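You operate a simulated robot arm through the tools that you are given. There is no shell and no other tool.

The job below is to be done with a simulated two-armed robot. You get a single attempt, and the scene is never put back.

TASK
Hold the hand reel still and crank it at good pull till its tab turns green.
Fine: first open the winder yarn clip, reset the meter and turn the tension nut till the gauge reads GOOD; the reel stays put.

It is judged by the outcome, as a careful person would: the job done as asked, and still so three seconds after it is handed in. It fails if anything else is knocked over, pushed out of place, dropped, spilled or broken.

THE ROBOT
Two 7-joint arms with three-finger grippers on one trunk, on a base that drives. Base frame: it is fixed to the floor where the robot stands at the start and does not move with it; the origin is under the middle of the robot, x ahead of it, y to its left, z up. Readings come in cm, degrees, newtons and seconds.
The left shoulder is at the start at [3, 12.4, 100.8], the right one opposite. With the tool pointing down near the work surface each hand reaches from about 10 to 78 cm from the robot's upright axis, wherever it stands, measured 20 degrees to its own side. Places, roughly: ball winder clip [10, -310, 80]; blue ball core [25, -300, 25]; blue cone [75, -400, 75]; crank of the hand reel [50, -330, 90]; green cone [75, -350, 25]; hand reel [50, -325, 75]; orange cone [50, -325, 25]; plying lever [70, -370, 80]; purple cone [100, -375, 25]; red ball core [25, -325, 25]; red cone [100, -375, 25]; red-tip cone [425, -625, 75]; swift foot [20, -340, 80]; swift lever [30, -320, 80]; swift wing nut [40, -330, 80]; tailstock [70, -350, 80]; teal cone [50, -325, 25]; white cone [75, -350, 25]; winder yarn clip [70, -370, 80]; yarn guide [90, -350, 80]; yellow ball core [0, -300, 25]; yellow cone [75, -350, 25]; yellow-tip cone [400, -625, 75]. Payload 2.2 kg a hand.
The tool frame of a hand sits at the grasp point between the pads (the TCP): z along the fingers, y along the line on which they close. The tips reach 2.8 cm beyond it. Largest opening 10.2 cm; the body of the gripper starts 7.1 cm behind the TCP.
Orientation is that of the tool frame in the base frame, as a unit quaternion [w, x, y, z]. With the fingers straight down and closing along the base's y, the tool's x points along the base's -x, its y along +y and its z along -z.

THE INTERFACE
- The arms move only by the tool jog_arm. It takes "left_targets", "right_targets" or both (then of equal length, played together; a hand with none holds still); each is text: rows parted by semicolons, each of 7 numbers parted by spaces: the shift along the tool's x, y, z in units of 150 mm (1.0 is 150 mm), then the turn, a rotation vector about the tool's x, y, z in units of 60 degrees (1.0 is 60 degrees), then the finger opening in cm, from 0 to 10.2. In form: x y z wx wy wz grip; .... A call has 1 to 20 rows; each row is the pose to reach, as a shift and turn from the pose commanded when the call began, along the tool's axes at that moment. A call with a number of a shift or a turn outside -1 to 1 is refused whole. Each row takes 0.2 s and may step no farther than 5 cm and 8.6 degrees from the row before; otherwise, or with a gripper value out of range, the whole call is refused. Where a pose cannot be reached the arm comes as near as it can. A force on the tool above 50 N (or 10 N above the force at the start of the call, whichever is more), or a blocked arm, ends the call early, and 0.2 s more pass. Each finger halts on what it meets, pressing with about 38 N; the grip force reading is that of the motor and also rises with nothing between the fingers. The clock runs only during rows and for 0.2 s after the last one: add rows that repeat a pose to give the fingers time. It gives the time, the measured TCP pose, the force on the tool (base axes), the opening and the grip force at its end, in the units of the frame above (readings bear some noise), with the torque about the TCP (base axes, N m) and any sound that the robot's microphone picked up.
- Cameras (640 x 400 px; columns grow to the right, rows downward): "scene" is now at [5.23, -0.85, 173.26]; the picture's right is [-0.11, -0.99, 0.00], its down [-0.67, 0.08, -0.73] and it looks along [0.73, -0.08, -0.68] (base axes); focal length 251 px, centre (320, 200). "left" rides on the left gripper at [7.2, 3.8, -8.6] in its tool frame; the picture's right is [-0.47, 0.89, 0.00], its down [-0.60, -0.32, -0.73] and it looks along [-0.65, -0.34, 0.68] (tool axes); focal length 256 px, centre (320, 200). "right" rides on the right gripper at [6.9, 4.4, -8.6] in its tool frame; the picture's right is [-0.53, 0.85, 0.00], its down [-0.58, -0.36, -0.73] and it looks along [-0.62, -0.39, 0.68] (tool axes); focal length 256 px, centre (320, 200). There is no depth. A picture from a camera that has moved, and an enlarged one, comes with that camera's place and axes in the base frame and with its lens.
- grab_frame(camera): a new picture of that camera. No time passes.
- slide_trunk(by): slides the trunk up (or, below 0, down) by that many cm; the arms and the scene camera ride with it, the base frame stays. It gives what a move gives, with no picture.
- drive_base(legs): drives the robot by 1 to 6 legs, each [ahead, left, turn to the left] in cm, cm and degrees, along the robot's own axes; the way and the turn of a leg run together, so that a leg with both is an arc; at most 150 cm and 180 degrees a leg. The arms and the cameras ride along, it lands a little off, and it stops where it bumps. It gives what a move gives.
- pan_tilt(pan, tilt): turns the head with the scene camera to pan (to the left, within 143 degrees either way) and tilt (down, from -29 to 69), counted from straight ahead of the robot. It gives what a move gives.
- zoom(camera, box): a new picture of the part [left, top, right, bottom] of that camera's present view, enlarged. No time passes.
- job_done(): hands the job in; it is judged then, once.

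Nothing tells you exact positions but the pictures and the camera data. Unless the task says otherwise, let go and move clear before handing in.

The tools are called after "Call:" as a command line: name --argument value ..., lists and objects as JSON in quotes. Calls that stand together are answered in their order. jog_arm: Moves the arms, as the interface text tells. Its arguments: {"type":"object","properties":{"left_targets":{"type":"string"},"right_targets":{"type":"string"}},"required":[]} The other tools are called the same way: slide_trunk (by) slides the trunk up or down; drive_base (legs) drives the base; pan_tilt (pan, tilt) turns the head that bears the scene camera; grab_frame (camera) takes a picture; zoom (camera, box) takes an enlarged picture of a part of a camera's view; job_done () hands the job in.

At the start:

```text
time_s: 0.0
left_eef_pos: [62.24, 29.63, 105.12]
left_orientation: [0.0, 0.0, 1.0, 0.0]
left_contact_force: [0.2, 0.0, -0.1]
left_moment: [-0.02, 0.0, 0.0]
left_width: 10.16
left_grip_force: 0.0
right_eef_pos: [38.63, -16.0, 108.99]
right_orientation: [0.0, 0.0, 1.0, 0.0]
right_contact_force: [-0.1, -0.5, -0.3]
right_moment: [0.0, 0.0, 0.03]
right_width: 10.18
right_grip_force: 0.2
trunk travel left (down, up): [-25.0, 29.0]
robot x, y, heading: [-0.17, 0.05, -0.0]
head pan, tilt: [-6.5, 42.8]
```

scene: 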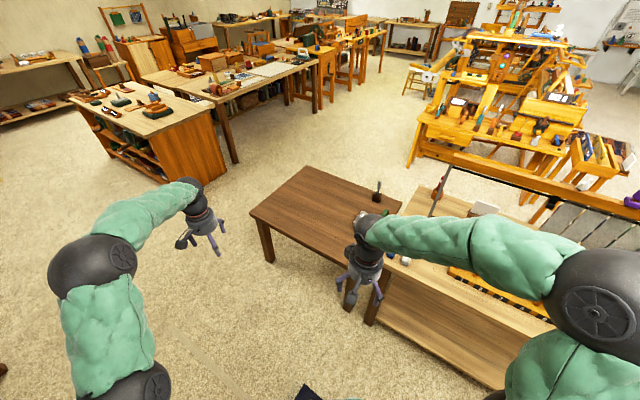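
right: 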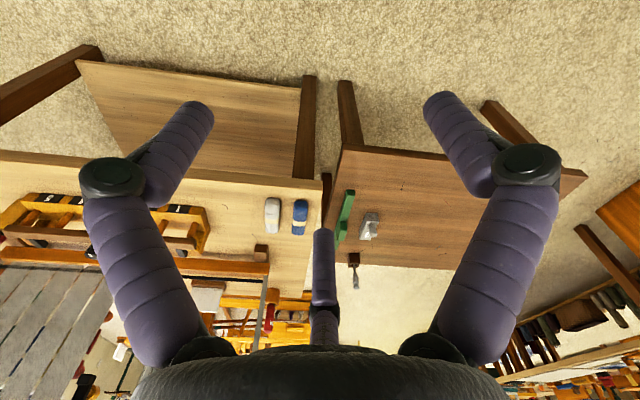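
left: 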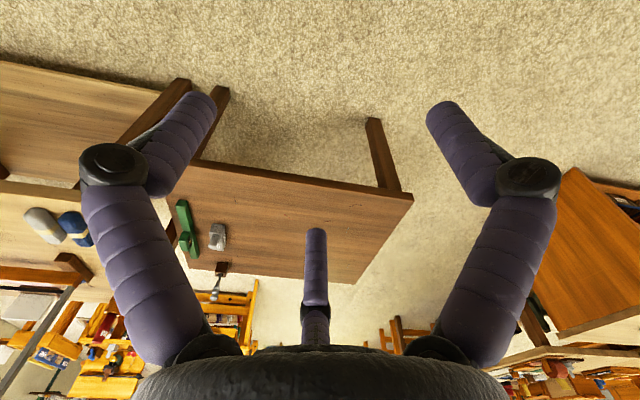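

I see a workshop with a table ahead and more benches to the right; the hand reel should be about 3 m to my right (near [50, -325, 75]). I'll look to the right first before driving.

Call:
pan_tilt --pan -80 --tilt 25

```text
time_s: 1.5
left_eef_pos: [62.2, 29.56, 105.05]
left_orientation: [0.0, 0.0, 1.0, 0.0]
left_contact_force: [0.0, -1.0, -1.0]
left_moment: [-0.01, -0.02, -0.02]
left_width: 10.2
left_grip_force: 0.0
right_eef_pos: [38.66, -15.97, 109.05]
right_orientation: [0.0, 0.0, 1.0, 0.001]
right_contact_force: [-0.4, -0.6, 0.3]
right_moment: [0.0, -0.04, -0.02]
right_width: 10.21
right_grip_force: 0.1
trunk travel left (down, up): [-25.0, 29.0]
robot x, y, heading: [0.27, -0.12, -0.2]
head pan, tilt: [-80.0, 25.0]
```

Call:
grab_frame --camera "scene"

```text
taken
camera scene: at [-1.42, -8.98, 176.0], right [-0.98, -0.17, 0.0], down [-0.07, 0.42, -0.91], along [0.16, -0.89, -0.42], focal length 251 px, centre (320, 200)
```

scene: 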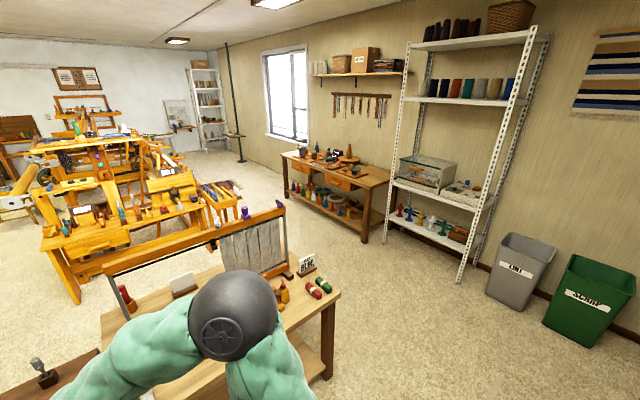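

There's a bench against the far wall with winders and reels on it. I'll zoom in on it.

Call:
zoom --camera "scene" --box '[260, 120, 420, 250]'

Call:
zoom --camera "scene" --box '[275, 130, 365, 190]'

```text
3.08 times, centred on (340, 185) of scene
camera zoom: at [-1.42, -8.98, 176.0], right [-0.98, -0.17, 0.0], down [-0.07, 0.42, -0.91], along [0.16, -0.89, -0.42], focal length 773 px, centre (258, 246)
```

zoom: 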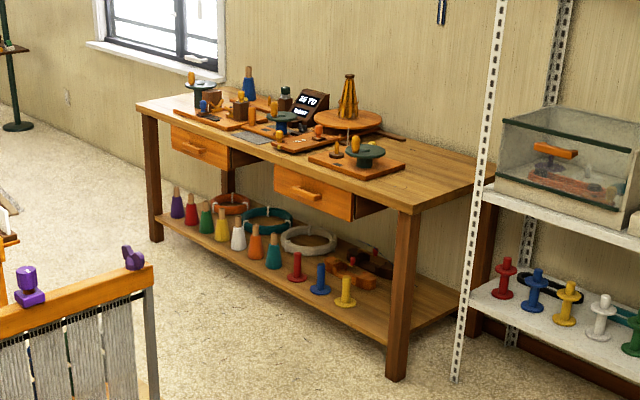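

```text
6.67 times, centred on (320, 160) of scene
camera zoom: at [-1.42, -8.98, 176.0], right [-0.98, -0.17, 0.0], down [-0.07, 0.42, -0.91], along [0.16, -0.89, -0.42], focal length 1676 px, centre (320, 467)
```

zoom: 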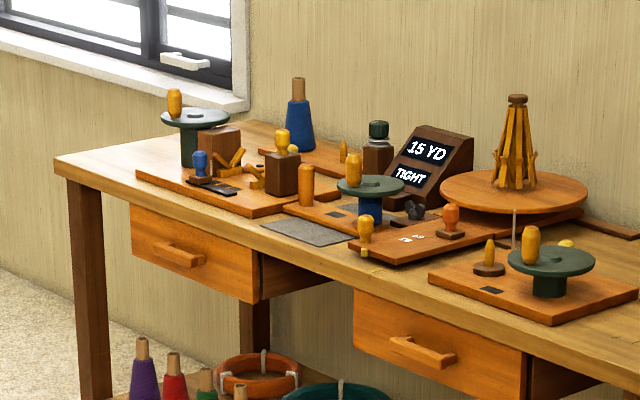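

The bench with the winders runs oblique (about 45°) to my frame, from about (-6,-274) to (124,-394), with the nearby table's corner around (6,-111). Before driving, I'll check the space behind and beside me.

Call:
pan_tilt --pan -140 --tilt 35

Call:
grab_frame --camera "scene"

Call:
pan_tilt --pan 140 --tilt 35

Call:
grab_frame --camera "scene"

Call:
pan_tilt --pan -60 --tilt 50

Call:
grab_frame --camera "scene"

```text
time_s: 2.8
left_eef_pos: [62.13, 29.62, 105.03]
left_orientation: [0.0, 0.0, 1.0, 0.0]
left_contact_force: [-0.6, 0.6, -0.7]
left_moment: [0.03, 0.0, 0.02]
left_width: 10.2
left_grip_force: 0.1
right_eef_pos: [38.52, -16.09, 109.0]
right_orientation: [0.0, 0.0, 1.0, 0.0]
right_contact_force: [-0.2, 0.1, -0.3]
right_moment: [0.0, 0.03, -0.04]
right_width: 10.19
right_grip_force: 0.3
trunk travel left (down, up): [-25.0, 29.0]
robot x, y, heading: [0.03, -0.15, -0.2]
head pan, tilt: [-140.0, 35.0]
```

```text
taken
camera scene: at [-9.77, -5.57, 174.43], right [-0.64, 0.77, 0.0], down [0.44, 0.37, -0.82], along [-0.63, -0.53, -0.57], focal length 251 px, centre (320, 200)
```

scene: 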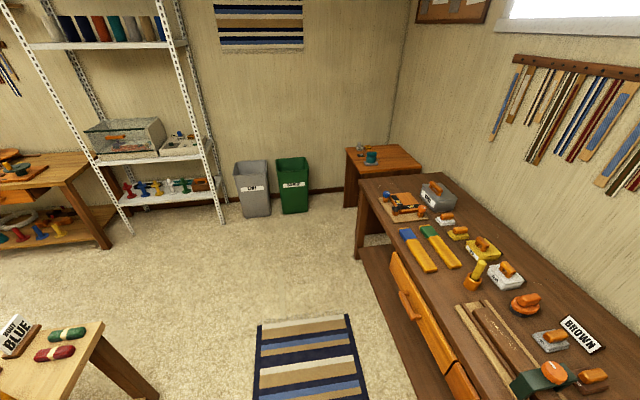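

```text
time_s: 6.6
left_eef_pos: [62.06, 29.47, 105.09]
left_orientation: [0.0, 0.0, 1.0, 0.0]
left_contact_force: [0.4, 0.1, 0.0]
left_moment: [0.01, 0.02, -0.03]
left_width: 10.21
left_grip_force: 0.1
right_eef_pos: [38.58, -15.97, 108.99]
right_orientation: [0.0, -0.001, 1.0, 0.0]
right_contact_force: [0.0, 0.9, -0.4]
right_moment: [-0.01, 0.0, 0.01]
right_width: 10.2
right_grip_force: 0.1
trunk travel left (down, up): [-25.0, 29.0]
robot x, y, heading: [0.11, 0.02, -0.2]
head pan, tilt: [140.0, 35.0]
```

```text
taken
camera scene: at [-9.77, 5.76, 174.43], right [0.64, 0.77, 0.0], down [0.44, -0.37, -0.82], along [-0.63, 0.53, -0.57], focal length 251 px, centre (320, 200)
```

scene: 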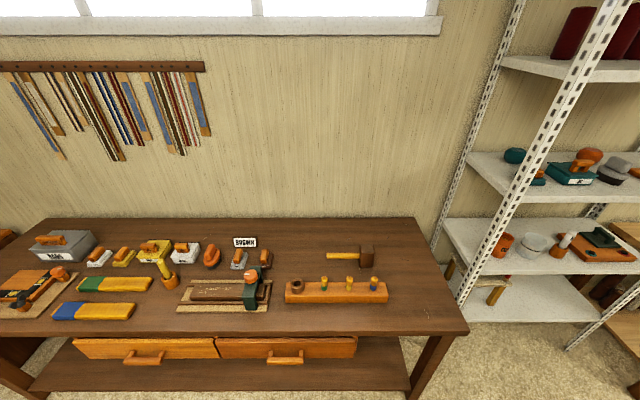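

```text
time_s: 9.6
left_eef_pos: [62.23, 29.64, 105.1]
left_orientation: [-0.001, 0.0, 1.0, 0.0]
left_contact_force: [0.8, 0.0, -0.2]
left_moment: [0.02, -0.03, -0.02]
left_width: 10.2
left_grip_force: 0.1
right_eef_pos: [38.49, -16.09, 109.07]
right_orientation: [0.001, 0.0, 1.0, 0.0]
right_contact_force: [-0.4, 0.3, -0.2]
right_moment: [0.01, 0.0, -0.02]
right_width: 10.18
right_grip_force: 0.1
trunk travel left (down, up): [-25.0, 29.0]
robot x, y, heading: [-0.11, -0.17, 0.2]
head pan, tilt: [-60.0, 50.0]
```

```text
taken
camera scene: at [0.83, -6.57, 172.25], right [-0.87, -0.5, 0.0], down [-0.38, 0.66, -0.64], along [0.32, -0.56, -0.77], focal length 251 px, centre (320, 200)
```

scene: 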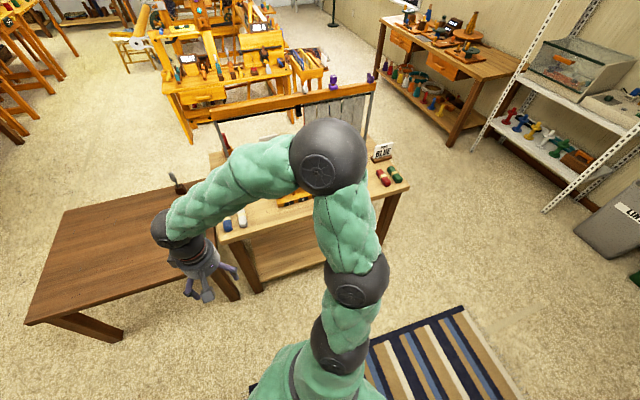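

The corridor between the bench behind me and the loom table runs toward (-0.57,-0.82), and the winder bench faces direction (0.68,0.73). I'll turn right by 133° first, then drive along the corridor.

Call:
drive_base --legs '[[0, 0, -133]]'

Call:
pan_tilt --pan 20 --tilt 40

Call:
grab_frame --camera "scene"

```text
time_s: 15.5
left_eef_pos: [-22.03, -65.21, 105.06]
left_orientation: [0.001, 0.921, 0.39, 0.0]
left_contact_force: [0.9, -0.5, 0.4]
left_moment: [-0.02, 0.02, -0.03]
left_width: 10.21
left_grip_force: 0.1
right_eef_pos: [-38.45, -16.45, 109.01]
right_orientation: [0.0, 0.921, 0.39, 0.0]
right_contact_force: [0.6, 0.1, -0.7]
right_moment: [-0.04, -0.02, 0.01]
right_width: 10.19
right_grip_force: 0.0
trunk travel left (down, up): [-25.0, 29.0]
robot x, y, heading: [-0.02, -0.1, -133.9]
head pan, tilt: [-60.0, 50.0]
```

```text
time_s: 17.0
left_eef_pos: [-22.04, -65.25, 104.99]
left_orientation: [0.0, 0.921, 0.39, 0.001]
left_contact_force: [0.3, -0.5, -0.2]
left_moment: [0.0, 0.02, -0.02]
left_width: 10.19
left_grip_force: 0.1
right_eef_pos: [-38.36, -16.49, 109.05]
right_orientation: [0.001, 0.921, 0.39, 0.0]
right_contact_force: [0.3, 0.0, 0.3]
right_moment: [-0.03, 0.0, 0.01]
right_width: 10.19
right_grip_force: 0.1
trunk travel left (down, up): [-25.0, 29.0]
robot x, y, heading: [-0.08, -0.07, -134.3]
head pan, tilt: [20.0, 40.0]
```

```text
taken
camera scene: at [-1.47, -5.54, 173.67], right [-0.91, 0.41, 0.0], down [0.26, 0.59, -0.77], along [-0.31, -0.7, -0.64], focal length 251 px, centre (320, 200)
```

scene: 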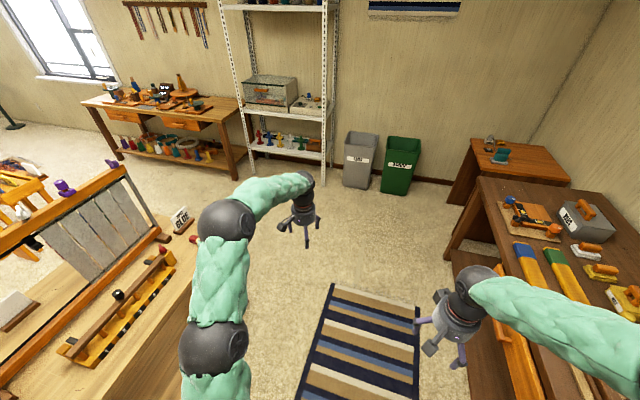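

The way ahead is clear. I'll drive forward past the loom table corner with a slight left shift, then strafe left toward the bench.

Call:
drive_base --legs '[[60, 14, 0], [60, 10, 0]]'

Call:
pan_tilt --pan 55 --tilt 40

Call:
grab_frame --camera "scene"

```text
time_s: 23.5
left_eef_pos: [-87.54, -167.02, 105.09]
left_orientation: [0.0, 0.922, 0.387, 0.0]
left_contact_force: [-0.7, 0.1, 0.3]
left_moment: [-0.01, -0.02, -0.01]
left_width: 10.2
left_grip_force: 0.0
right_eef_pos: [-103.61, -118.29, 108.99]
right_orientation: [-0.001, 0.922, 0.387, 0.0]
right_contact_force: [0.4, 0.0, -0.4]
right_moment: [0.02, -0.01, 0.01]
right_width: 10.21
right_grip_force: 0.0
trunk travel left (down, up): [-25.0, 29.0]
robot x, y, heading: [-65.31, -101.89, -134.6]
head pan, tilt: [20.0, 40.0]
```

```text
time_s: 24.5
left_eef_pos: [-87.53, -167.08, 105.13]
left_orientation: [0.0, 0.922, 0.387, 0.0]
left_contact_force: [0.4, 0.0, 0.7]
left_moment: [0.02, 0.0, 0.01]
left_width: 10.19
left_grip_force: 0.1
right_eef_pos: [-103.55, -118.3, 109.07]
right_orientation: [0.001, 0.922, 0.387, -0.001]
right_contact_force: [-1.1, -0.5, 0.4]
right_moment: [-0.03, -0.02, 0.04]
right_width: 10.2
right_grip_force: 0.0
trunk travel left (down, up): [-25.0, 29.0]
robot x, y, heading: [-65.09, -101.89, -134.2]
head pan, tilt: [55.0, 40.0]
```

```text
taken
camera scene: at [-61.53, -108.11, 173.67], right [-0.98, -0.18, 0.0], down [-0.12, 0.63, -0.77], along [0.14, -0.75, -0.64], focal length 251 px, centre (320, 200)
```

scene: 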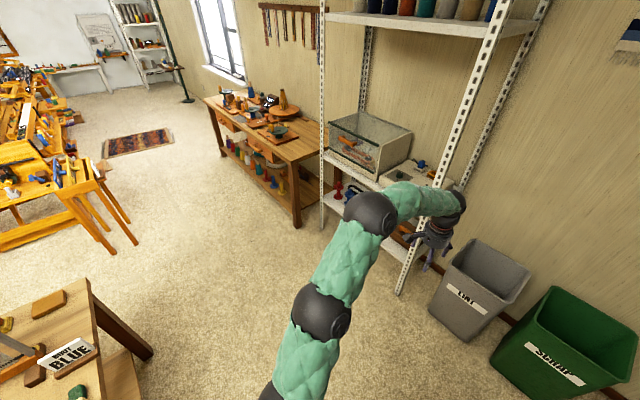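

I'm past the table corner; the bench lies to my left. I'll strafe left in two legs staying about 85 cm off the bench front.

Call:
drive_base --legs '[[0, 75, 0], [0, 75, 0]]'

Call:
pan_tilt --pan 45 --tilt 45

Call:
grab_frame --camera "scene"

```text
time_s: 32.2
left_eef_pos: [20.0, -272.15, 105.07]
left_orientation: [0.0, 0.92, 0.391, 0.001]
left_contact_force: [-0.3, 1.1, -0.2]
left_moment: [0.05, 0.0, -0.01]
left_width: 10.17
left_grip_force: 0.0
right_eef_pos: [3.51, -223.56, 108.96]
right_orientation: [0.0, 0.921, 0.39, 0.0]
right_contact_force: [0.1, 0.0, -0.3]
right_moment: [0.03, -0.02, -0.01]
right_width: 10.23
right_grip_force: 0.1
trunk travel left (down, up): [-25.0, 29.0]
robot x, y, heading: [41.96, -207.13, -133.9]
head pan, tilt: [55.0, 40.0]
```

```text
time_s: 32.9
left_eef_pos: [19.93, -272.17, 105.06]
left_orientation: [0.0, 0.92, 0.391, 0.0]
left_contact_force: [-0.2, -0.1, 0.1]
left_moment: [0.03, 0.02, -0.02]
left_width: 10.21
left_grip_force: 0.2
right_eef_pos: [3.48, -223.42, 108.9]
right_orientation: [0.0, 0.921, 0.39, -0.001]
right_contact_force: [-0.8, 0.2, -0.5]
right_moment: [0.0, 0.06, 0.0]
right_width: 10.21
right_grip_force: 0.2
trunk travel left (down, up): [-25.0, 29.0]
robot x, y, heading: [41.89, -207.27, -133.8]
head pan, tilt: [45.0, 45.0]
```

```text
taken
camera scene: at [44.02, -212.78, 172.95], right [-1.0, -0.02, 0.0], down [-0.01, 0.71, -0.71], along [0.01, -0.71, -0.71], focal length 251 px, centre (320, 200)
```

scene: 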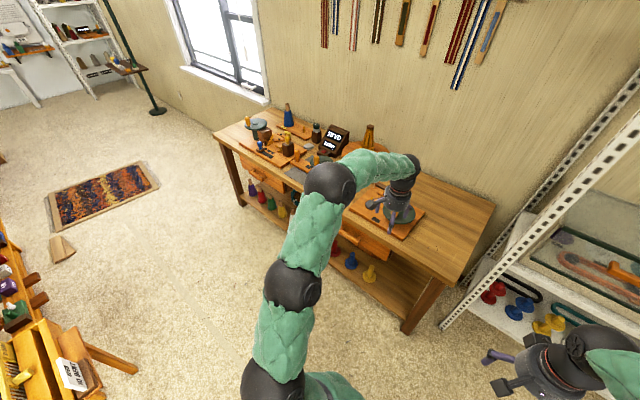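

The bench is now on my front-left. I'll strafe another 75 cm left so that the hand reel is in front of me, then look straight at it.

Call:
drive_base --legs '[[0, 75, 0]]'

Call:
pan_tilt --pan 0 --tilt 45

Call:
grab_frame --camera "scene"

```text
time_s: 37.1
left_eef_pos: [74.36, -325.99, 105.11]
left_orientation: [0.0, 0.923, 0.384, 0.0]
left_contact_force: [-0.2, 0.1, -0.4]
left_moment: [0.02, 0.03, 0.02]
left_width: 10.19
left_grip_force: 0.1
right_eef_pos: [58.66, -277.09, 109.09]
right_orientation: [0.0, 0.923, 0.385, 0.001]
right_contact_force: [-0.5, -0.1, -0.3]
right_moment: [0.03, 0.0, -0.01]
right_width: 10.22
right_grip_force: 0.0
trunk travel left (down, up): [-25.0, 29.0]
robot x, y, heading: [97.17, -260.69, -134.8]
head pan, tilt: [45.0, 45.0]
```

```text
time_s: 38.2
left_eef_pos: [74.37, -325.91, 105.09]
left_orientation: [0.0, 0.923, 0.384, 0.0]
left_contact_force: [1.1, 0.4, -0.6]
left_moment: [-0.02, -0.02, -0.02]
left_width: 10.18
left_grip_force: 0.1
right_eef_pos: [58.57, -276.98, 109.01]
right_orientation: [0.0, 0.923, 0.384, 0.0]
right_contact_force: [0.7, 0.3, 0.5]
right_moment: [0.04, -0.02, -0.01]
right_width: 10.22
right_grip_force: 0.1
trunk travel left (down, up): [-25.0, 29.0]
robot x, y, heading: [97.1, -260.73, -134.7]
head pan, tilt: [0.0, 45.0]
```

```text
taken
camera scene: at [93.41, -264.52, 172.94], right [-0.71, 0.7, 0.0], down [0.5, 0.5, -0.71], along [-0.5, -0.5, -0.71], focal length 251 px, centre (320, 200)
```

scene: 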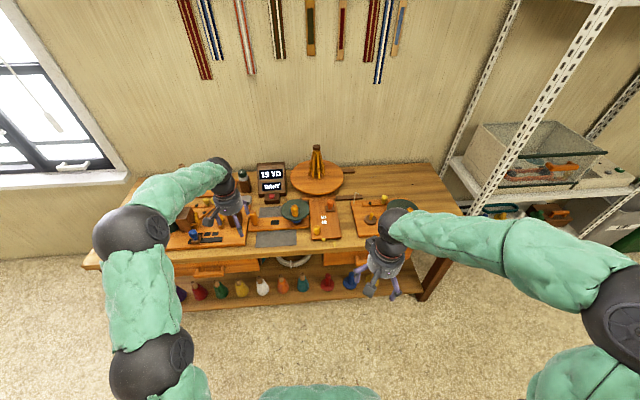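

I'm in front of the bench, about 71 cm off its edge, and it's rotated roughly 5° from my heading. I'll zoom in to identify the pieces.

Call:
zoom --camera "scene" --box '[150, 140, 450, 310]'

Call:
zoom --camera "scene" --box '[230, 150, 370, 260]'

```text
2.13 times, centred on (300, 225) of scene
camera zoom: at [93.41, -264.52, 172.94], right [-0.71, 0.7, 0.0], down [0.5, 0.5, -0.71], along [-0.5, -0.5, -0.71], focal length 536 px, centre (363, 147)
```

zoom: 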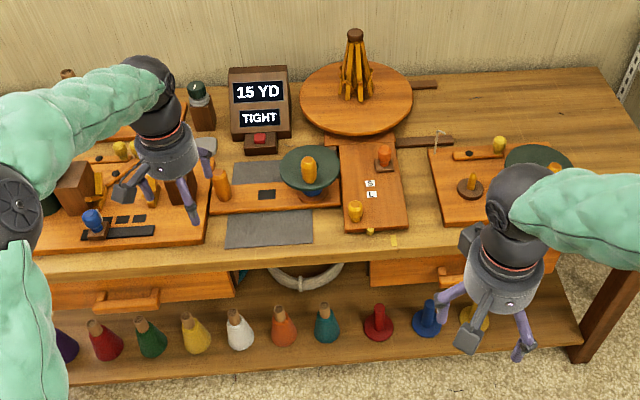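

```text
3.64 times, centred on (300, 205) of scene
camera zoom: at [93.41, -264.52, 172.94], right [-0.71, 0.7, 0.0], down [0.5, 0.5, -0.71], along [-0.5, -0.5, -0.71], focal length 914 px, centre (393, 182)
```

zoom: 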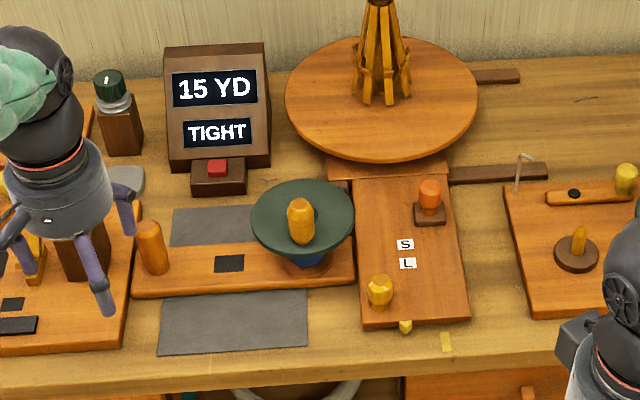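

The hand reel is the long board with the orange handle post at left and the green crank disc with yellow knob at right; the meter (15 YD / TIGHT, red reset button) stands behind it, and a green-capped tension nut stands left of the meter. I'll lift and retract both hands to see the left board better.

Call:
jog_arm --left_targets "0.2 0.1 -0.2 0 0 0 6; 0.4 0.2 -0.4 0 0 0 6; 0.6 0.4 -0.6 0 0 0 6; 0.8 0.6 -0.8 0 0 0 6; 1.0 0.8 -0.9 0 0 0 6" --right_targets "0 -0.2 -0.1 0 0 0 6; 0 -0.4 -0.2 0 0 0 6; 0 -0.6 -0.3 0 0 0 6; 0 -0.8 -0.4 0 0 0 6; 0 -1.0 -0.5 0 0 0 6"

Call:
grab_frame --camera "scene"

```text
refused: row 3 steps farther than a row can; nothing moved
```

```text
taken
camera scene: at [93.41, -264.52, 172.94], right [-0.71, 0.7, 0.0], down [0.5, 0.5, -0.71], along [-0.5, -0.5, -0.71], focal length 251 px, centre (320, 200)
```

scene: 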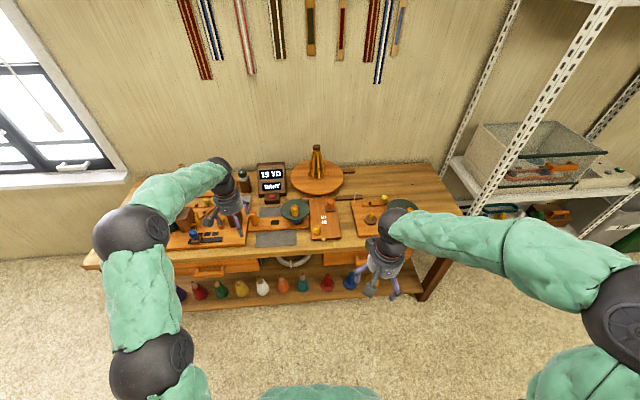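

Call:
jog_arm --left_targets "0.15 0.1 -0.2 0 0 0 6; 0.3 0.2 -0.4 0 0 0 6; 0.45 0.3 -0.6 0 0 0 6; 0.6 0.4 -0.75 0 0 0 6; 0.75 0.55 -0.85 0 0 0 6; 0.9 0.7 -0.9 0 0 0 6" --right_targets "0 -0.2 -0.1 0 0 0 6; 0 -0.4 -0.2 0 0 0 6; 0 -0.6 -0.3 0 0 0 6; 0 -0.8 -0.4 0 0 0 6; 0 -0.9 -0.5 0 0 0 6; 0 -1.0 -0.6 0 0 0 6"

Call:
grab_frame --camera "scene"

```text
time_s: 39.6
left_eef_pos: [91.37, -323.45, 118.51]
left_orientation: [0.0, 0.923, 0.385, 0.0]
left_contact_force: [0.4, 0.2, 0.2]
left_moment: [-0.02, 0.0, -0.01]
left_width: 5.96
left_grip_force: 0.0
right_eef_pos: [47.76, -266.37, 118.03]
right_orientation: [0.0, 0.924, 0.383, 0.0]
right_contact_force: [0.4, -0.6, 0.5]
right_moment: [-0.04, 0.04, -0.03]
right_width: 5.98
right_grip_force: 0.1
trunk travel left (down, up): [-25.0, 29.0]
robot x, y, heading: [97.14, -261.11, -135.0]
head pan, tilt: [0.0, 45.0]
```

```text
taken
camera scene: at [93.51, -264.42, 172.95], right [-0.71, 0.7, 0.0], down [0.5, 0.5, -0.71], along [-0.5, -0.5, -0.71], focal length 251 px, centre (320, 200)
```

scene: 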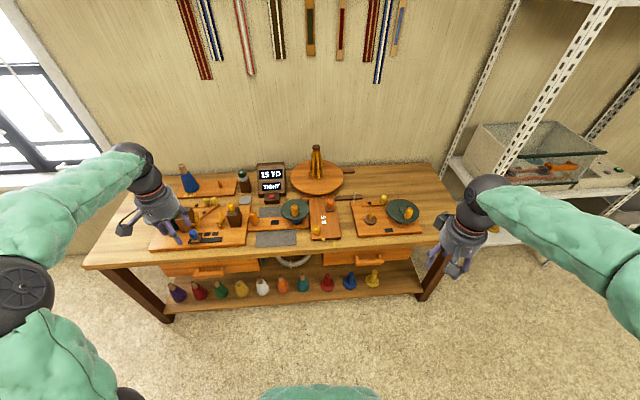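

I'll check the robot base's own front extent with the head tilted fully down before driving closer.

Call:
pan_tilt --pan 0 --tilt 69

Call:
grab_frame --camera "scene"

```text
time_s: 40.5
left_eef_pos: [91.22, -323.52, 118.51]
left_orientation: [0.001, 0.923, 0.384, 0.0]
left_contact_force: [-0.5, 0.6, 0.1]
left_moment: [-0.01, 0.01, 0.02]
left_width: 6.0
left_grip_force: 0.0
right_eef_pos: [47.88, -266.56, 118.06]
right_orientation: [0.0, 0.923, 0.385, -0.001]
right_contact_force: [0.1, -0.9, -1.1]
right_moment: [-0.01, -0.01, 0.02]
right_width: 6.02
right_grip_force: 0.0
trunk travel left (down, up): [-25.0, 29.0]
robot x, y, heading: [96.59, -261.25, -135.0]
head pan, tilt: [0.0, 68.8]
```

```text
taken
camera scene: at [95.21, -262.7, 170.06], right [-0.71, 0.7, 0.0], down [0.66, 0.66, -0.36], along [-0.26, -0.26, -0.93], focal length 251 px, centre (320, 200)
```

scene: 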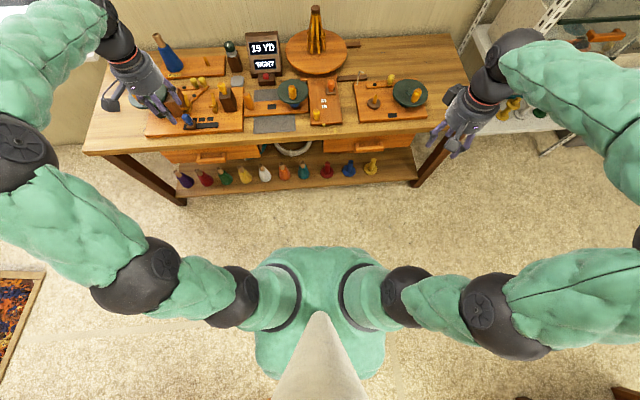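

Now I have a clear top-down view of the bench. Zooming on the left board, nut and meter to identify each part.

Call:
zoom --camera "scene" --box '[130, 25, 250, 145]'

Call:
zoom --camera "scene" --box '[220, 30, 340, 140]'

```text
3.33 times, centred on (190, 85) of scene
camera zoom: at [95.21, -262.7, 170.06], right [-0.71, 0.7, 0.0], down [0.66, 0.66, -0.36], along [-0.26, -0.26, -0.93], focal length 838 px, centre (753, 583)
```

zoom: 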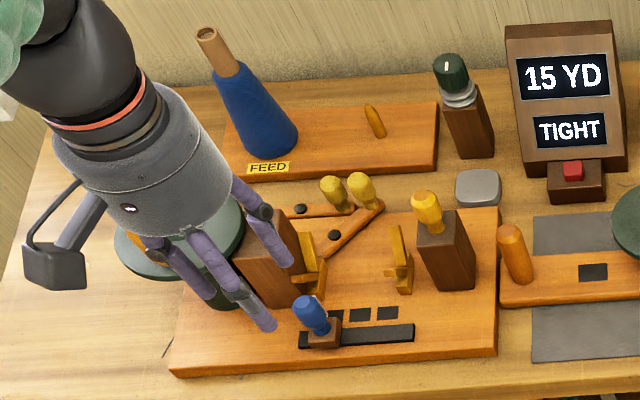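

```text
3.64 times, centred on (280, 85) of scene
camera zoom: at [95.21, -262.7, 170.06], right [-0.71, 0.7, 0.0], down [0.66, 0.66, -0.36], along [-0.26, -0.26, -0.93], focal length 914 px, centre (466, 618)
```

zoom: 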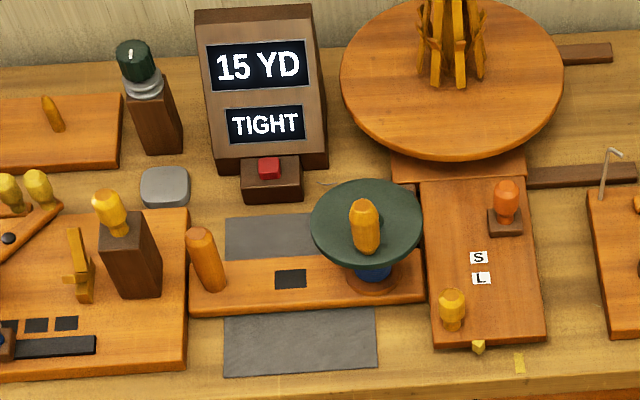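

I take the plan to be: lever pair with yellow knobs near (69,-367) (one is the winder yarn clip), red reset button near (45,-349), green tension nut near (48,-369), reel handle near (58,-345), disc near (44,-331). I'll turn 6° left to square up with the bench and move closer.

Call:
drive_base --legs '[[0, 0, 6], [0, 18, 0], [28, 0, 0]]'

Call:
grab_frame --camera "scene"

```text
time_s: 44.1
left_eef_pos: [94.56, -357.25, 118.46]
left_orientation: [-0.001, 0.902, 0.431, 0.001]
left_contact_force: [-0.3, -0.2, 0.3]
left_moment: [0.01, -0.02, 0.01]
left_width: 6.0
left_grip_force: 0.1
right_eef_pos: [45.29, -304.99, 117.97]
right_orientation: [-0.001, 0.902, 0.432, 0.001]
right_contact_force: [-1.0, -0.4, -0.2]
right_moment: [-0.01, -0.03, -0.01]
right_width: 6.0
right_grip_force: 0.0
trunk travel left (down, up): [-25.0, 29.0]
robot x, y, heading: [94.07, -294.7, -129.0]
head pan, tilt: [0.0, 68.8]
```

```text
taken
camera scene: at [92.17, -296.4, 170.05], right [-0.78, 0.63, 0.0], down [0.58, 0.73, -0.36], along [-0.23, -0.28, -0.93], focal length 251 px, centre (320, 200)
```

scene: 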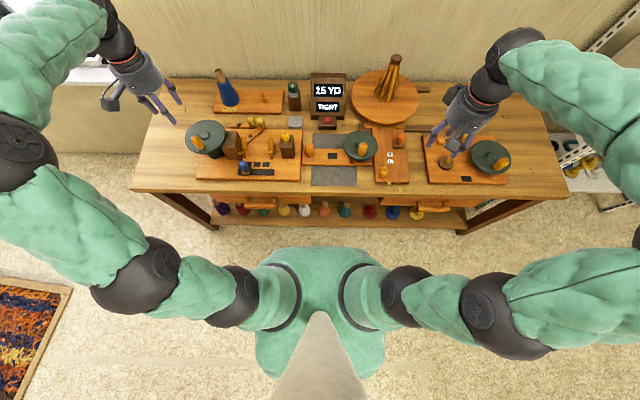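

Now squared up with the bench, edge about 41 cm ahead. Zooming in on the working area for details.

Call:
zoom --camera "scene" --box '[180, 70, 310, 190]'

Call:
zoom --camera "scene" --box '[280, 70, 410, 190]'

```text
3.33 times, centred on (245, 130) of scene
camera zoom: at [92.17, -296.4, 170.05], right [-0.78, 0.63, 0.0], down [0.58, 0.73, -0.36], along [-0.23, -0.28, -0.93], focal length 838 px, centre (570, 433)
```

zoom: 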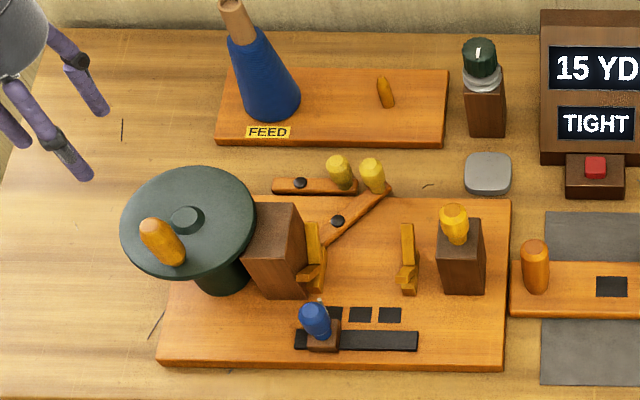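

```text
3.33 times, centred on (345, 130) of scene
camera zoom: at [92.17, -296.4, 170.05], right [-0.78, 0.63, 0.0], down [0.58, 0.73, -0.36], along [-0.23, -0.28, -0.93], focal length 838 px, centre (237, 433)
```

zoom: 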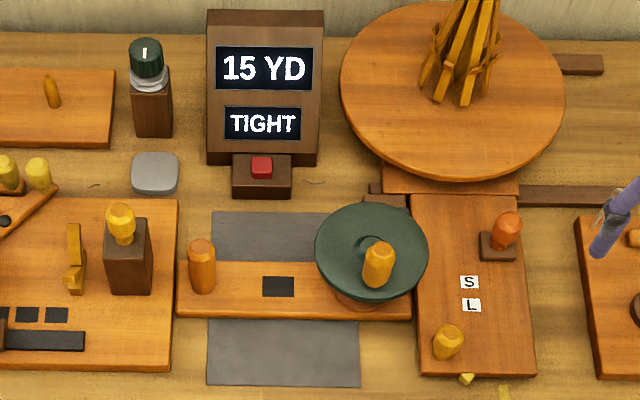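

I see two pivoting levers with yellow knobs at the back of the left machine; I need to tell which is the yarn clip. I'll move the left hand above them for a wrist-camera view.

Call:
jog_arm --left_targets "-0.2 -0.14 0.1 0 0 0 4; -0.4 -0.28 0.2 0 0 0 4; -0.6 -0.42 0.3 0 0 0 4; -0.75 -0.56 0.4 0 0 0 4; -0.85 -0.65 0.5 0 0 0 4; -0.85 -0.65 0.5 0 0 0 4"

Call:
grab_frame --camera "left"

Call:
grab_frame --camera "scene"

```text
time_s: 45.5
left_eef_pos: [78.98, -360.98, 110.93]
left_orientation: [0.0, 0.902, 0.432, 0.0]
left_contact_force: [-0.3, -0.1, 0.0]
left_moment: [-0.02, 0.01, 0.01]
left_width: 3.99
left_grip_force: 0.1
right_eef_pos: [45.48, -304.88, 117.97]
right_orientation: [0.0, 0.902, 0.432, -0.001]
right_contact_force: [-0.2, -0.2, 0.7]
right_moment: [-0.02, -0.01, -0.02]
right_width: 6.01
right_grip_force: 0.1
trunk travel left (down, up): [-25.0, 29.0]
robot x, y, heading: [94.07, -294.58, -128.9]
head pan, tilt: [0.0, 68.8]
```

```text
taken
camera left: at [86.48, -357.68, 119.5], right [0.4, -0.92, 0.0], down [-0.63, -0.27, 0.73], along [-0.67, -0.29, -0.68], focal length 256 px, centre (320, 200)
```

left: 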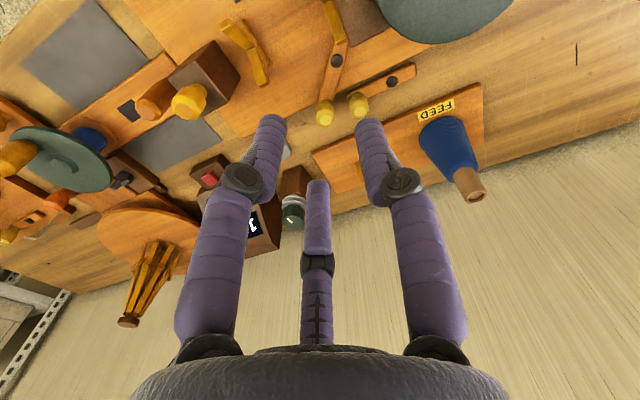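

```text
taken
camera scene: at [92.29, -296.26, 170.06], right [-0.78, 0.63, 0.0], down [0.58, 0.73, -0.36], along [-0.23, -0.28, -0.93], focal length 251 px, centre (320, 200)
```

scene: 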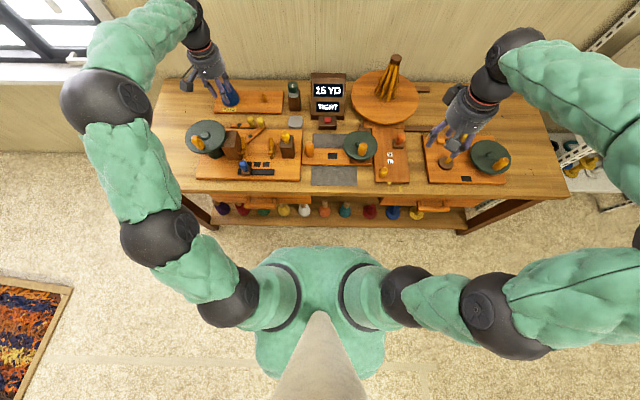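

The wrist view (upside-down) shows both levers. I'll zoom on them.

Call:
zoom --camera "left" --box '[230, 0, 430, 130]'

```text
3.08 times, centred on (330, 65) of left
camera zoom: at [86.48, -357.68, 119.5], right [0.4, -0.92, 0.0], down [-0.63, -0.27, 0.73], along [-0.67, -0.29, -0.68], focal length 788 px, centre (289, 615)
```

zoom: 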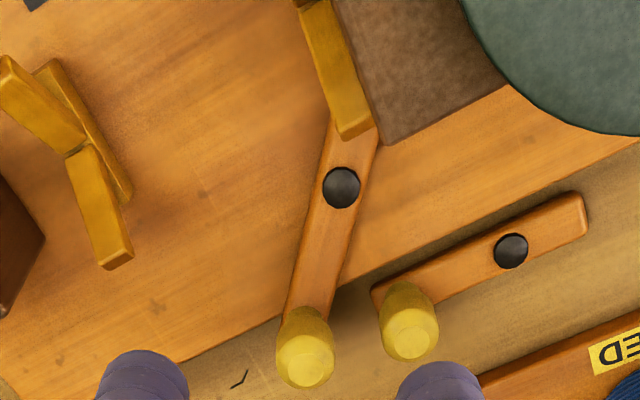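

Both levers look alike: one on the winder board (angled), one on the bench just behind it (parallel to the board). I'll compare with the ball winder's clip at right for reference.

Call:
grab_frame --camera "right"

Call:
zoom --camera "scene" --box '[400, 110, 530, 200]'

```text
taken
camera right: at [53.16, -302.3, 126.76], right [0.32, -0.95, 0.0], down [-0.65, -0.22, 0.73], along [-0.69, -0.24, -0.68], focal length 256 px, centre (320, 200)
```

right: 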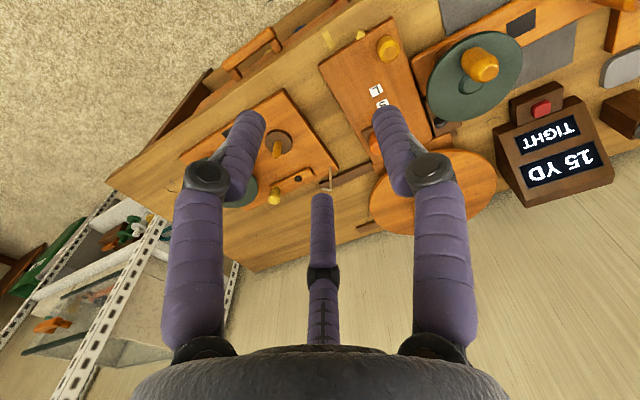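

```text
4.44 times, centred on (465, 155) of scene
camera zoom: at [92.29, -296.26, 170.06], right [-0.78, 0.63, 0.0], down [0.58, 0.73, -0.36], along [-0.23, -0.28, -0.93], focal length 1117 px, centre (-324, 400)
```

zoom: 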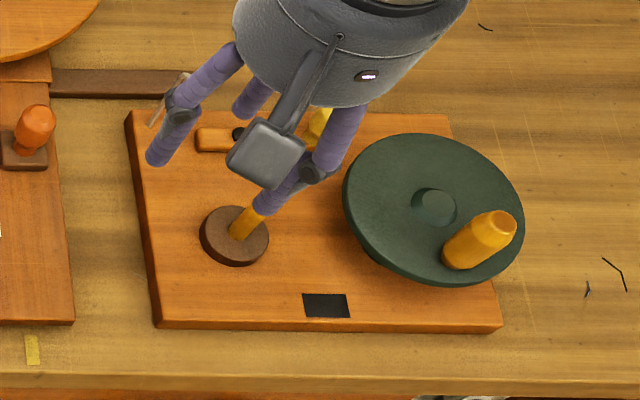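

The ball winder's clip (a bar parallel to its board, pivot at the left third, yellow knob at right) matches the rear bar's pose. I'll drive 5 cm closer for reach and take a closer look at both levers.

Call:
drive_base --legs '[[5, 0, 0]]'

Call:
jog_arm --left_targets "-0.1 0 0.15 0 0 0 4; -0.2 0 0.3 0 0 0 4; -0.3 0 0.5 0 0 0 4; -0.4 0 0.7 0 0 0 4; -0.4 0 0.7 0 0 0 4"

Call:
grab_frame --camera "left"

Call:
grab_frame --camera "scene"

```text
time_s: 46.4
left_eef_pos: [75.79, -365.08, 110.7]
left_orientation: [-0.001, 0.902, 0.432, 0.001]
left_contact_force: [0.0, -1.0, 0.9]
left_moment: [0.05, -0.05, -0.02]
left_width: 3.99
left_grip_force: 0.1
right_eef_pos: [42.18, -308.94, 117.94]
right_orientation: [-0.001, 0.902, 0.431, 0.002]
right_contact_force: [-0.4, 0.0, -0.8]
right_moment: [0.05, -0.03, -0.03]
right_width: 5.98
right_grip_force: 0.0
trunk travel left (down, up): [-25.0, 29.0]
robot x, y, heading: [91.04, -298.08, -128.6]
head pan, tilt: [0.0, 68.8]
```

```text
time_s: 47.6
left_eef_pos: [72.17, -369.62, 100.45]
left_orientation: [-0.001, 0.902, 0.432, 0.0]
left_contact_force: [0.2, 0.0, 0.0]
left_moment: [-0.02, 0.0, 0.02]
left_width: 3.98
left_grip_force: 0.1
right_eef_pos: [42.28, -308.89, 117.98]
right_orientation: [0.0, 0.902, 0.432, 0.0]
right_contact_force: [1.3, 0.0, 0.2]
right_moment: [0.02, 0.02, -0.02]
right_width: 5.99
right_grip_force: 0.0
trunk travel left (down, up): [-25.0, 29.0]
robot x, y, heading: [90.85, -298.24, -128.9]
head pan, tilt: [0.0, 68.8]
```

```text
taken
camera left: at [79.63, -366.28, 108.94], right [0.4, -0.92, 0.0], down [-0.63, -0.27, 0.73], along [-0.67, -0.29, -0.68], focal length 256 px, centre (320, 200)
```

left: 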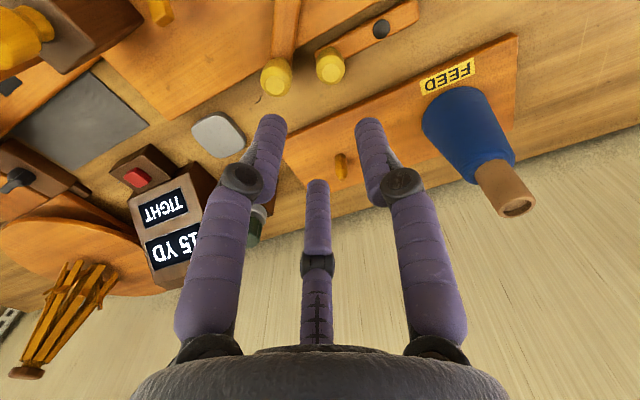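

```text
taken
camera scene: at [89.18, -300.1, 170.06], right [-0.78, 0.63, 0.0], down [0.58, 0.73, -0.36], along [-0.23, -0.28, -0.93], focal length 251 px, centre (320, 200)
```

scene: 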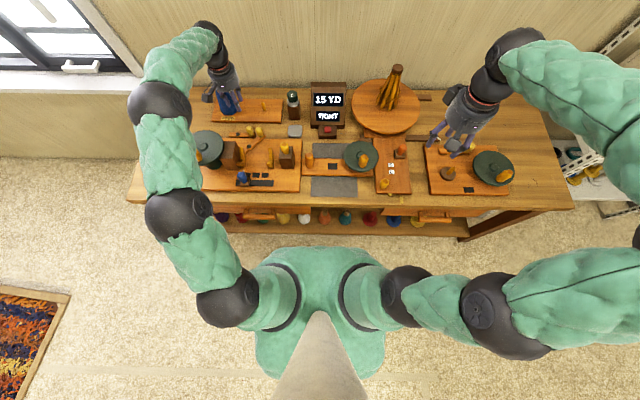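

The levers are at the edge of view; I'll pull the hand back 9 cm to frame them.

Call:
jog_arm --left_targets "0.25 0 0 0 0 0 4; 0.5 0 -0.05 0 0 0 4; 0.65 0 -0.1 0 0 0 4; 0.65 0 -0.1 0 0 0 4"

Call:
zoom --camera "left" --box '[220, 0, 480, 160]'

Call:
zoom --camera "scene" --box '[190, 110, 290, 200]'

```text
time_s: 48.6
left_eef_pos: [78.18, -361.83, 101.83]
left_orientation: [0.0, 0.902, 0.433, 0.0]
left_contact_force: [-0.8, -0.5, -0.9]
left_moment: [-0.01, -0.03, 0.01]
left_width: 3.99
left_grip_force: 0.0
right_eef_pos: [42.33, -308.89, 117.91]
right_orientation: [-0.001, 0.902, 0.431, 0.0]
right_contact_force: [-0.9, 0.2, -0.3]
right_moment: [0.02, -0.01, 0.01]
right_width: 5.98
right_grip_force: 0.1
trunk travel left (down, up): [-25.0, 29.0]
robot x, y, heading: [90.35, -298.49, -128.7]
head pan, tilt: [0.0, 68.8]
```

```text
2.46 times, centred on (350, 80) of left
camera zoom: at [85.7, -358.62, 110.48], right [0.4, -0.92, 0.0], down [-0.63, -0.27, 0.73], along [-0.67, -0.29, -0.68], focal length 630 px, centre (246, 495)
```

zoom: 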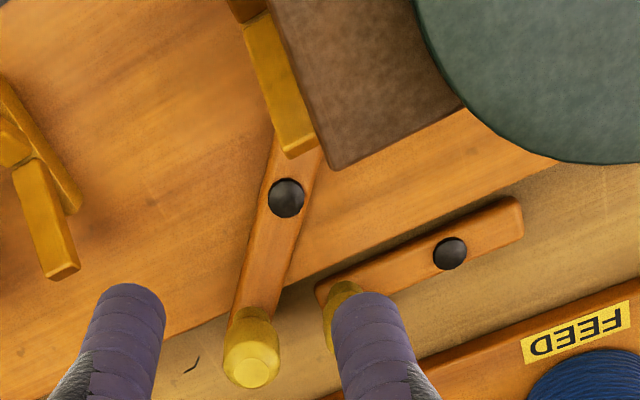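

```text
4.44 times, centred on (240, 155) of scene
camera zoom: at [89.08, -300.23, 170.05], right [-0.78, 0.63, 0.0], down [0.58, 0.73, -0.36], along [-0.23, -0.28, -0.93], focal length 1117 px, centre (676, 400)
```

zoom: 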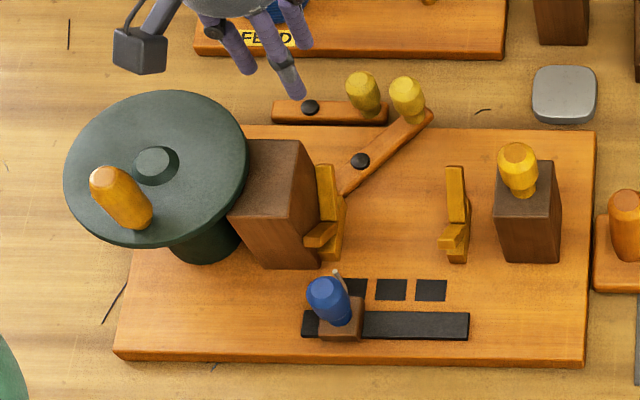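

I'll zoom tightly on the two levers for any detail telling the clip from the plying lever.

Call:
zoom --camera "scene" --box '[245, 120, 295, 155]'

Call:
zoom --camera "scene" --box '[375, 125, 415, 205]'

Call:
zoom --camera "scene" --box '[280, 80, 350, 145]'

```text
11.43 times, centred on (270, 138) of scene
camera zoom: at [89.08, -300.23, 170.05], right [-0.78, 0.63, 0.0], down [0.58, 0.73, -0.36], along [-0.23, -0.28, -0.93], focal length 2872 px, centre (891, 914)
```

zoom: 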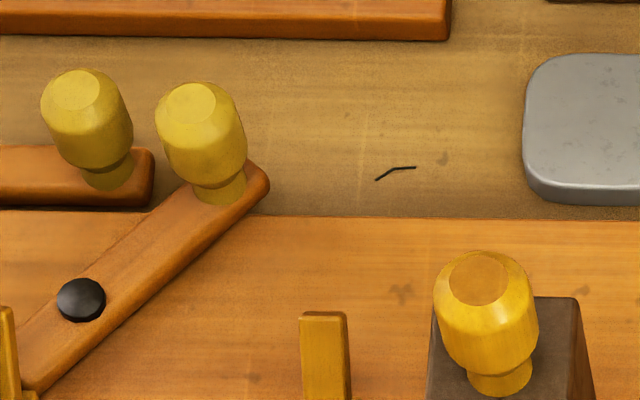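

```text
5.00 times, centred on (395, 165) of scene
camera zoom: at [89.08, -300.23, 170.05], right [-0.78, 0.63, 0.0], down [0.58, 0.73, -0.36], along [-0.23, -0.28, -0.93], focal length 1257 px, centre (-55, 375)
```

zoom: 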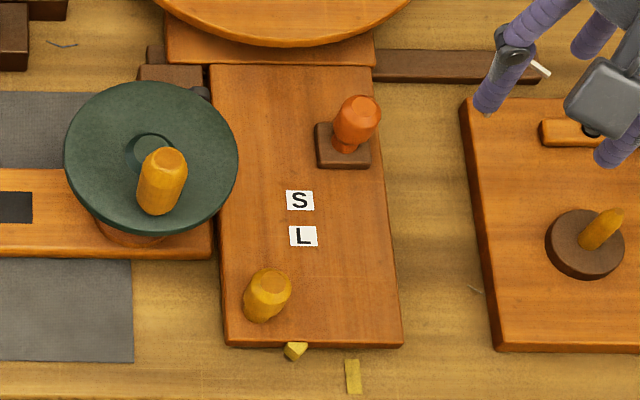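

```text
6.15 times, centred on (315, 112) of scene
camera zoom: at [89.08, -300.23, 170.05], right [-0.78, 0.63, 0.0], down [0.58, 0.73, -0.36], along [-0.23, -0.28, -0.93], focal length 1547 px, centre (351, 738)
```

zoom: 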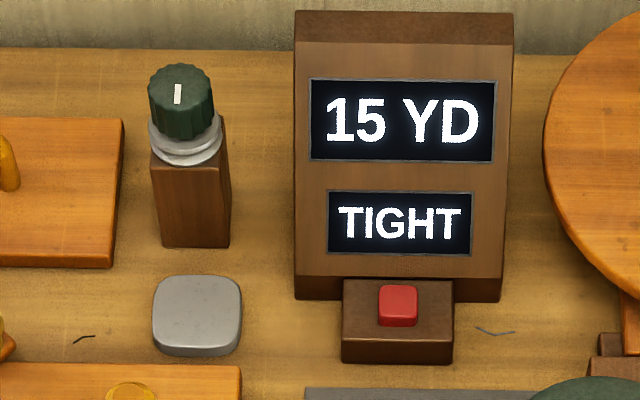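

I'll move the right hand aside to compare the ball winder's clip in detail.

Call:
jog_arm --right_targets "0.25 0.2 0 0 0 0 6; 0.5 0.4 0 0 0 0 6; 0.75 0.6 0 0 0 0 6; 0.75 0.6 0 0 0 0 6"

Call:
zoom --camera "scene" --box '[415, 115, 525, 200]'

Call:
zoom --camera "scene" --box '[185, 110, 305, 195]'

```text
time_s: 49.6
left_eef_pos: [78.19, -361.93, 101.79]
left_orientation: [0.0, 0.902, 0.432, 0.001]
left_contact_force: [-0.4, 0.9, -0.1]
left_moment: [0.0, -0.03, 0.0]
left_width: 3.99
left_grip_force: 0.0
right_eef_pos: [56.28, -305.75, 118.11]
right_orientation: [0.0, 0.902, 0.431, 0.001]
right_contact_force: [-0.1, 0.7, -0.6]
right_moment: [0.03, -0.02, -0.01]
right_width: 5.98
right_grip_force: 0.0
trunk travel left (down, up): [-25.0, 29.0]
robot x, y, heading: [90.94, -298.14, -128.9]
head pan, tilt: [0.0, 68.8]
```

```text
4.71 times, centred on (470, 158) of scene
camera zoom: at [89.01, -300.28, 170.05], right [-0.78, 0.63, 0.0], down [0.58, 0.73, -0.36], along [-0.23, -0.28, -0.93], focal length 1183 px, centre (-386, 400)
```

zoom: 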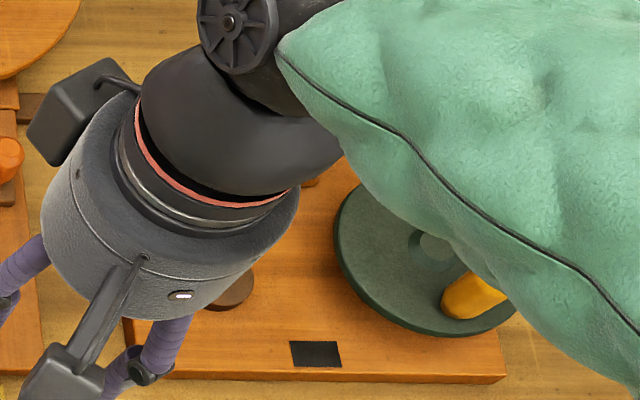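

```text
4.71 times, centred on (245, 152) of scene
camera zoom: at [89.01, -300.28, 170.05], right [-0.78, 0.63, 0.0], down [0.58, 0.73, -0.36], along [-0.23, -0.28, -0.93], focal length 1183 px, centre (673, 424)
```

zoom: 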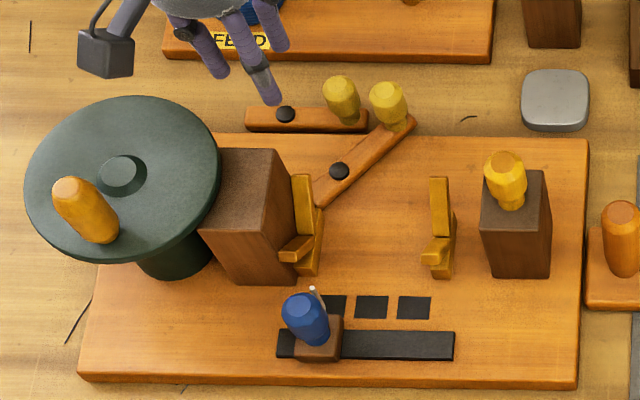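

Call:
jog_arm --right_targets "-0.2 0.2 0 0 0 0 6; -0.4 0.4 0 0 0 0 6; -0.6 0.6 0 0 0 0 6; -0.8 0.8 0 0 0 0 6; -1.0 1.0 0 0 0 0 6; -1.0 1.0 0 0 0 0 6"

Call:
zoom --camera "scene" --box '[415, 115, 525, 200]'

Call:
grab_frame --camera "right"

```text
time_s: 51.0
left_eef_pos: [78.13, -361.81, 102.09]
left_orientation: [0.0, 0.902, 0.432, 0.0]
left_contact_force: [-0.3, 0.1, -0.3]
left_moment: [-0.04, 0.0, -0.01]
left_width: 4.0
left_grip_force: 0.1
right_eef_pos: [58.26, -326.64, 118.26]
right_orientation: [0.001, 0.902, 0.432, -0.001]
right_contact_force: [-0.6, -0.5, -0.5]
right_moment: [-0.08, 0.0, -0.01]
right_width: 5.99
right_grip_force: 0.1
trunk travel left (down, up): [-25.0, 29.0]
robot x, y, heading: [91.11, -298.33, -128.8]
head pan, tilt: [0.0, 68.8]
```

```text
4.71 times, centred on (470, 158) of scene
camera zoom: at [89.14, -300.04, 170.06], right [-0.78, 0.63, 0.0], down [0.58, 0.73, -0.36], along [-0.23, -0.28, -0.93], focal length 1183 px, centre (-386, 400)
```

zoom: 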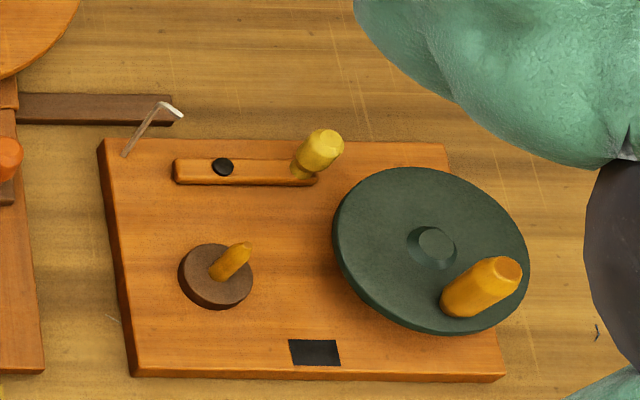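

```text
taken
camera right: at [66.0, -324.03, 126.94], right [0.32, -0.95, 0.0], down [-0.65, -0.22, 0.73], along [-0.69, -0.24, -0.68], focal length 256 px, centre (320, 200)
```

right: 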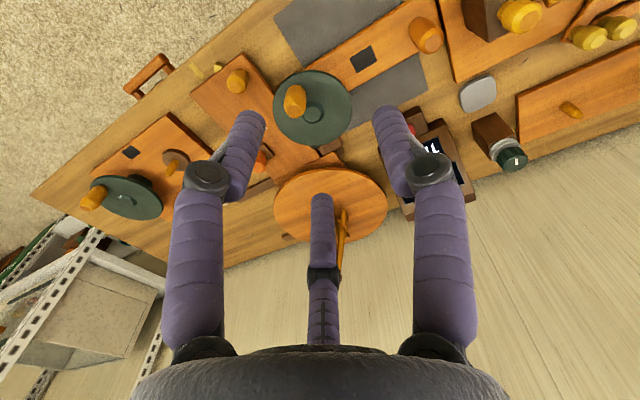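

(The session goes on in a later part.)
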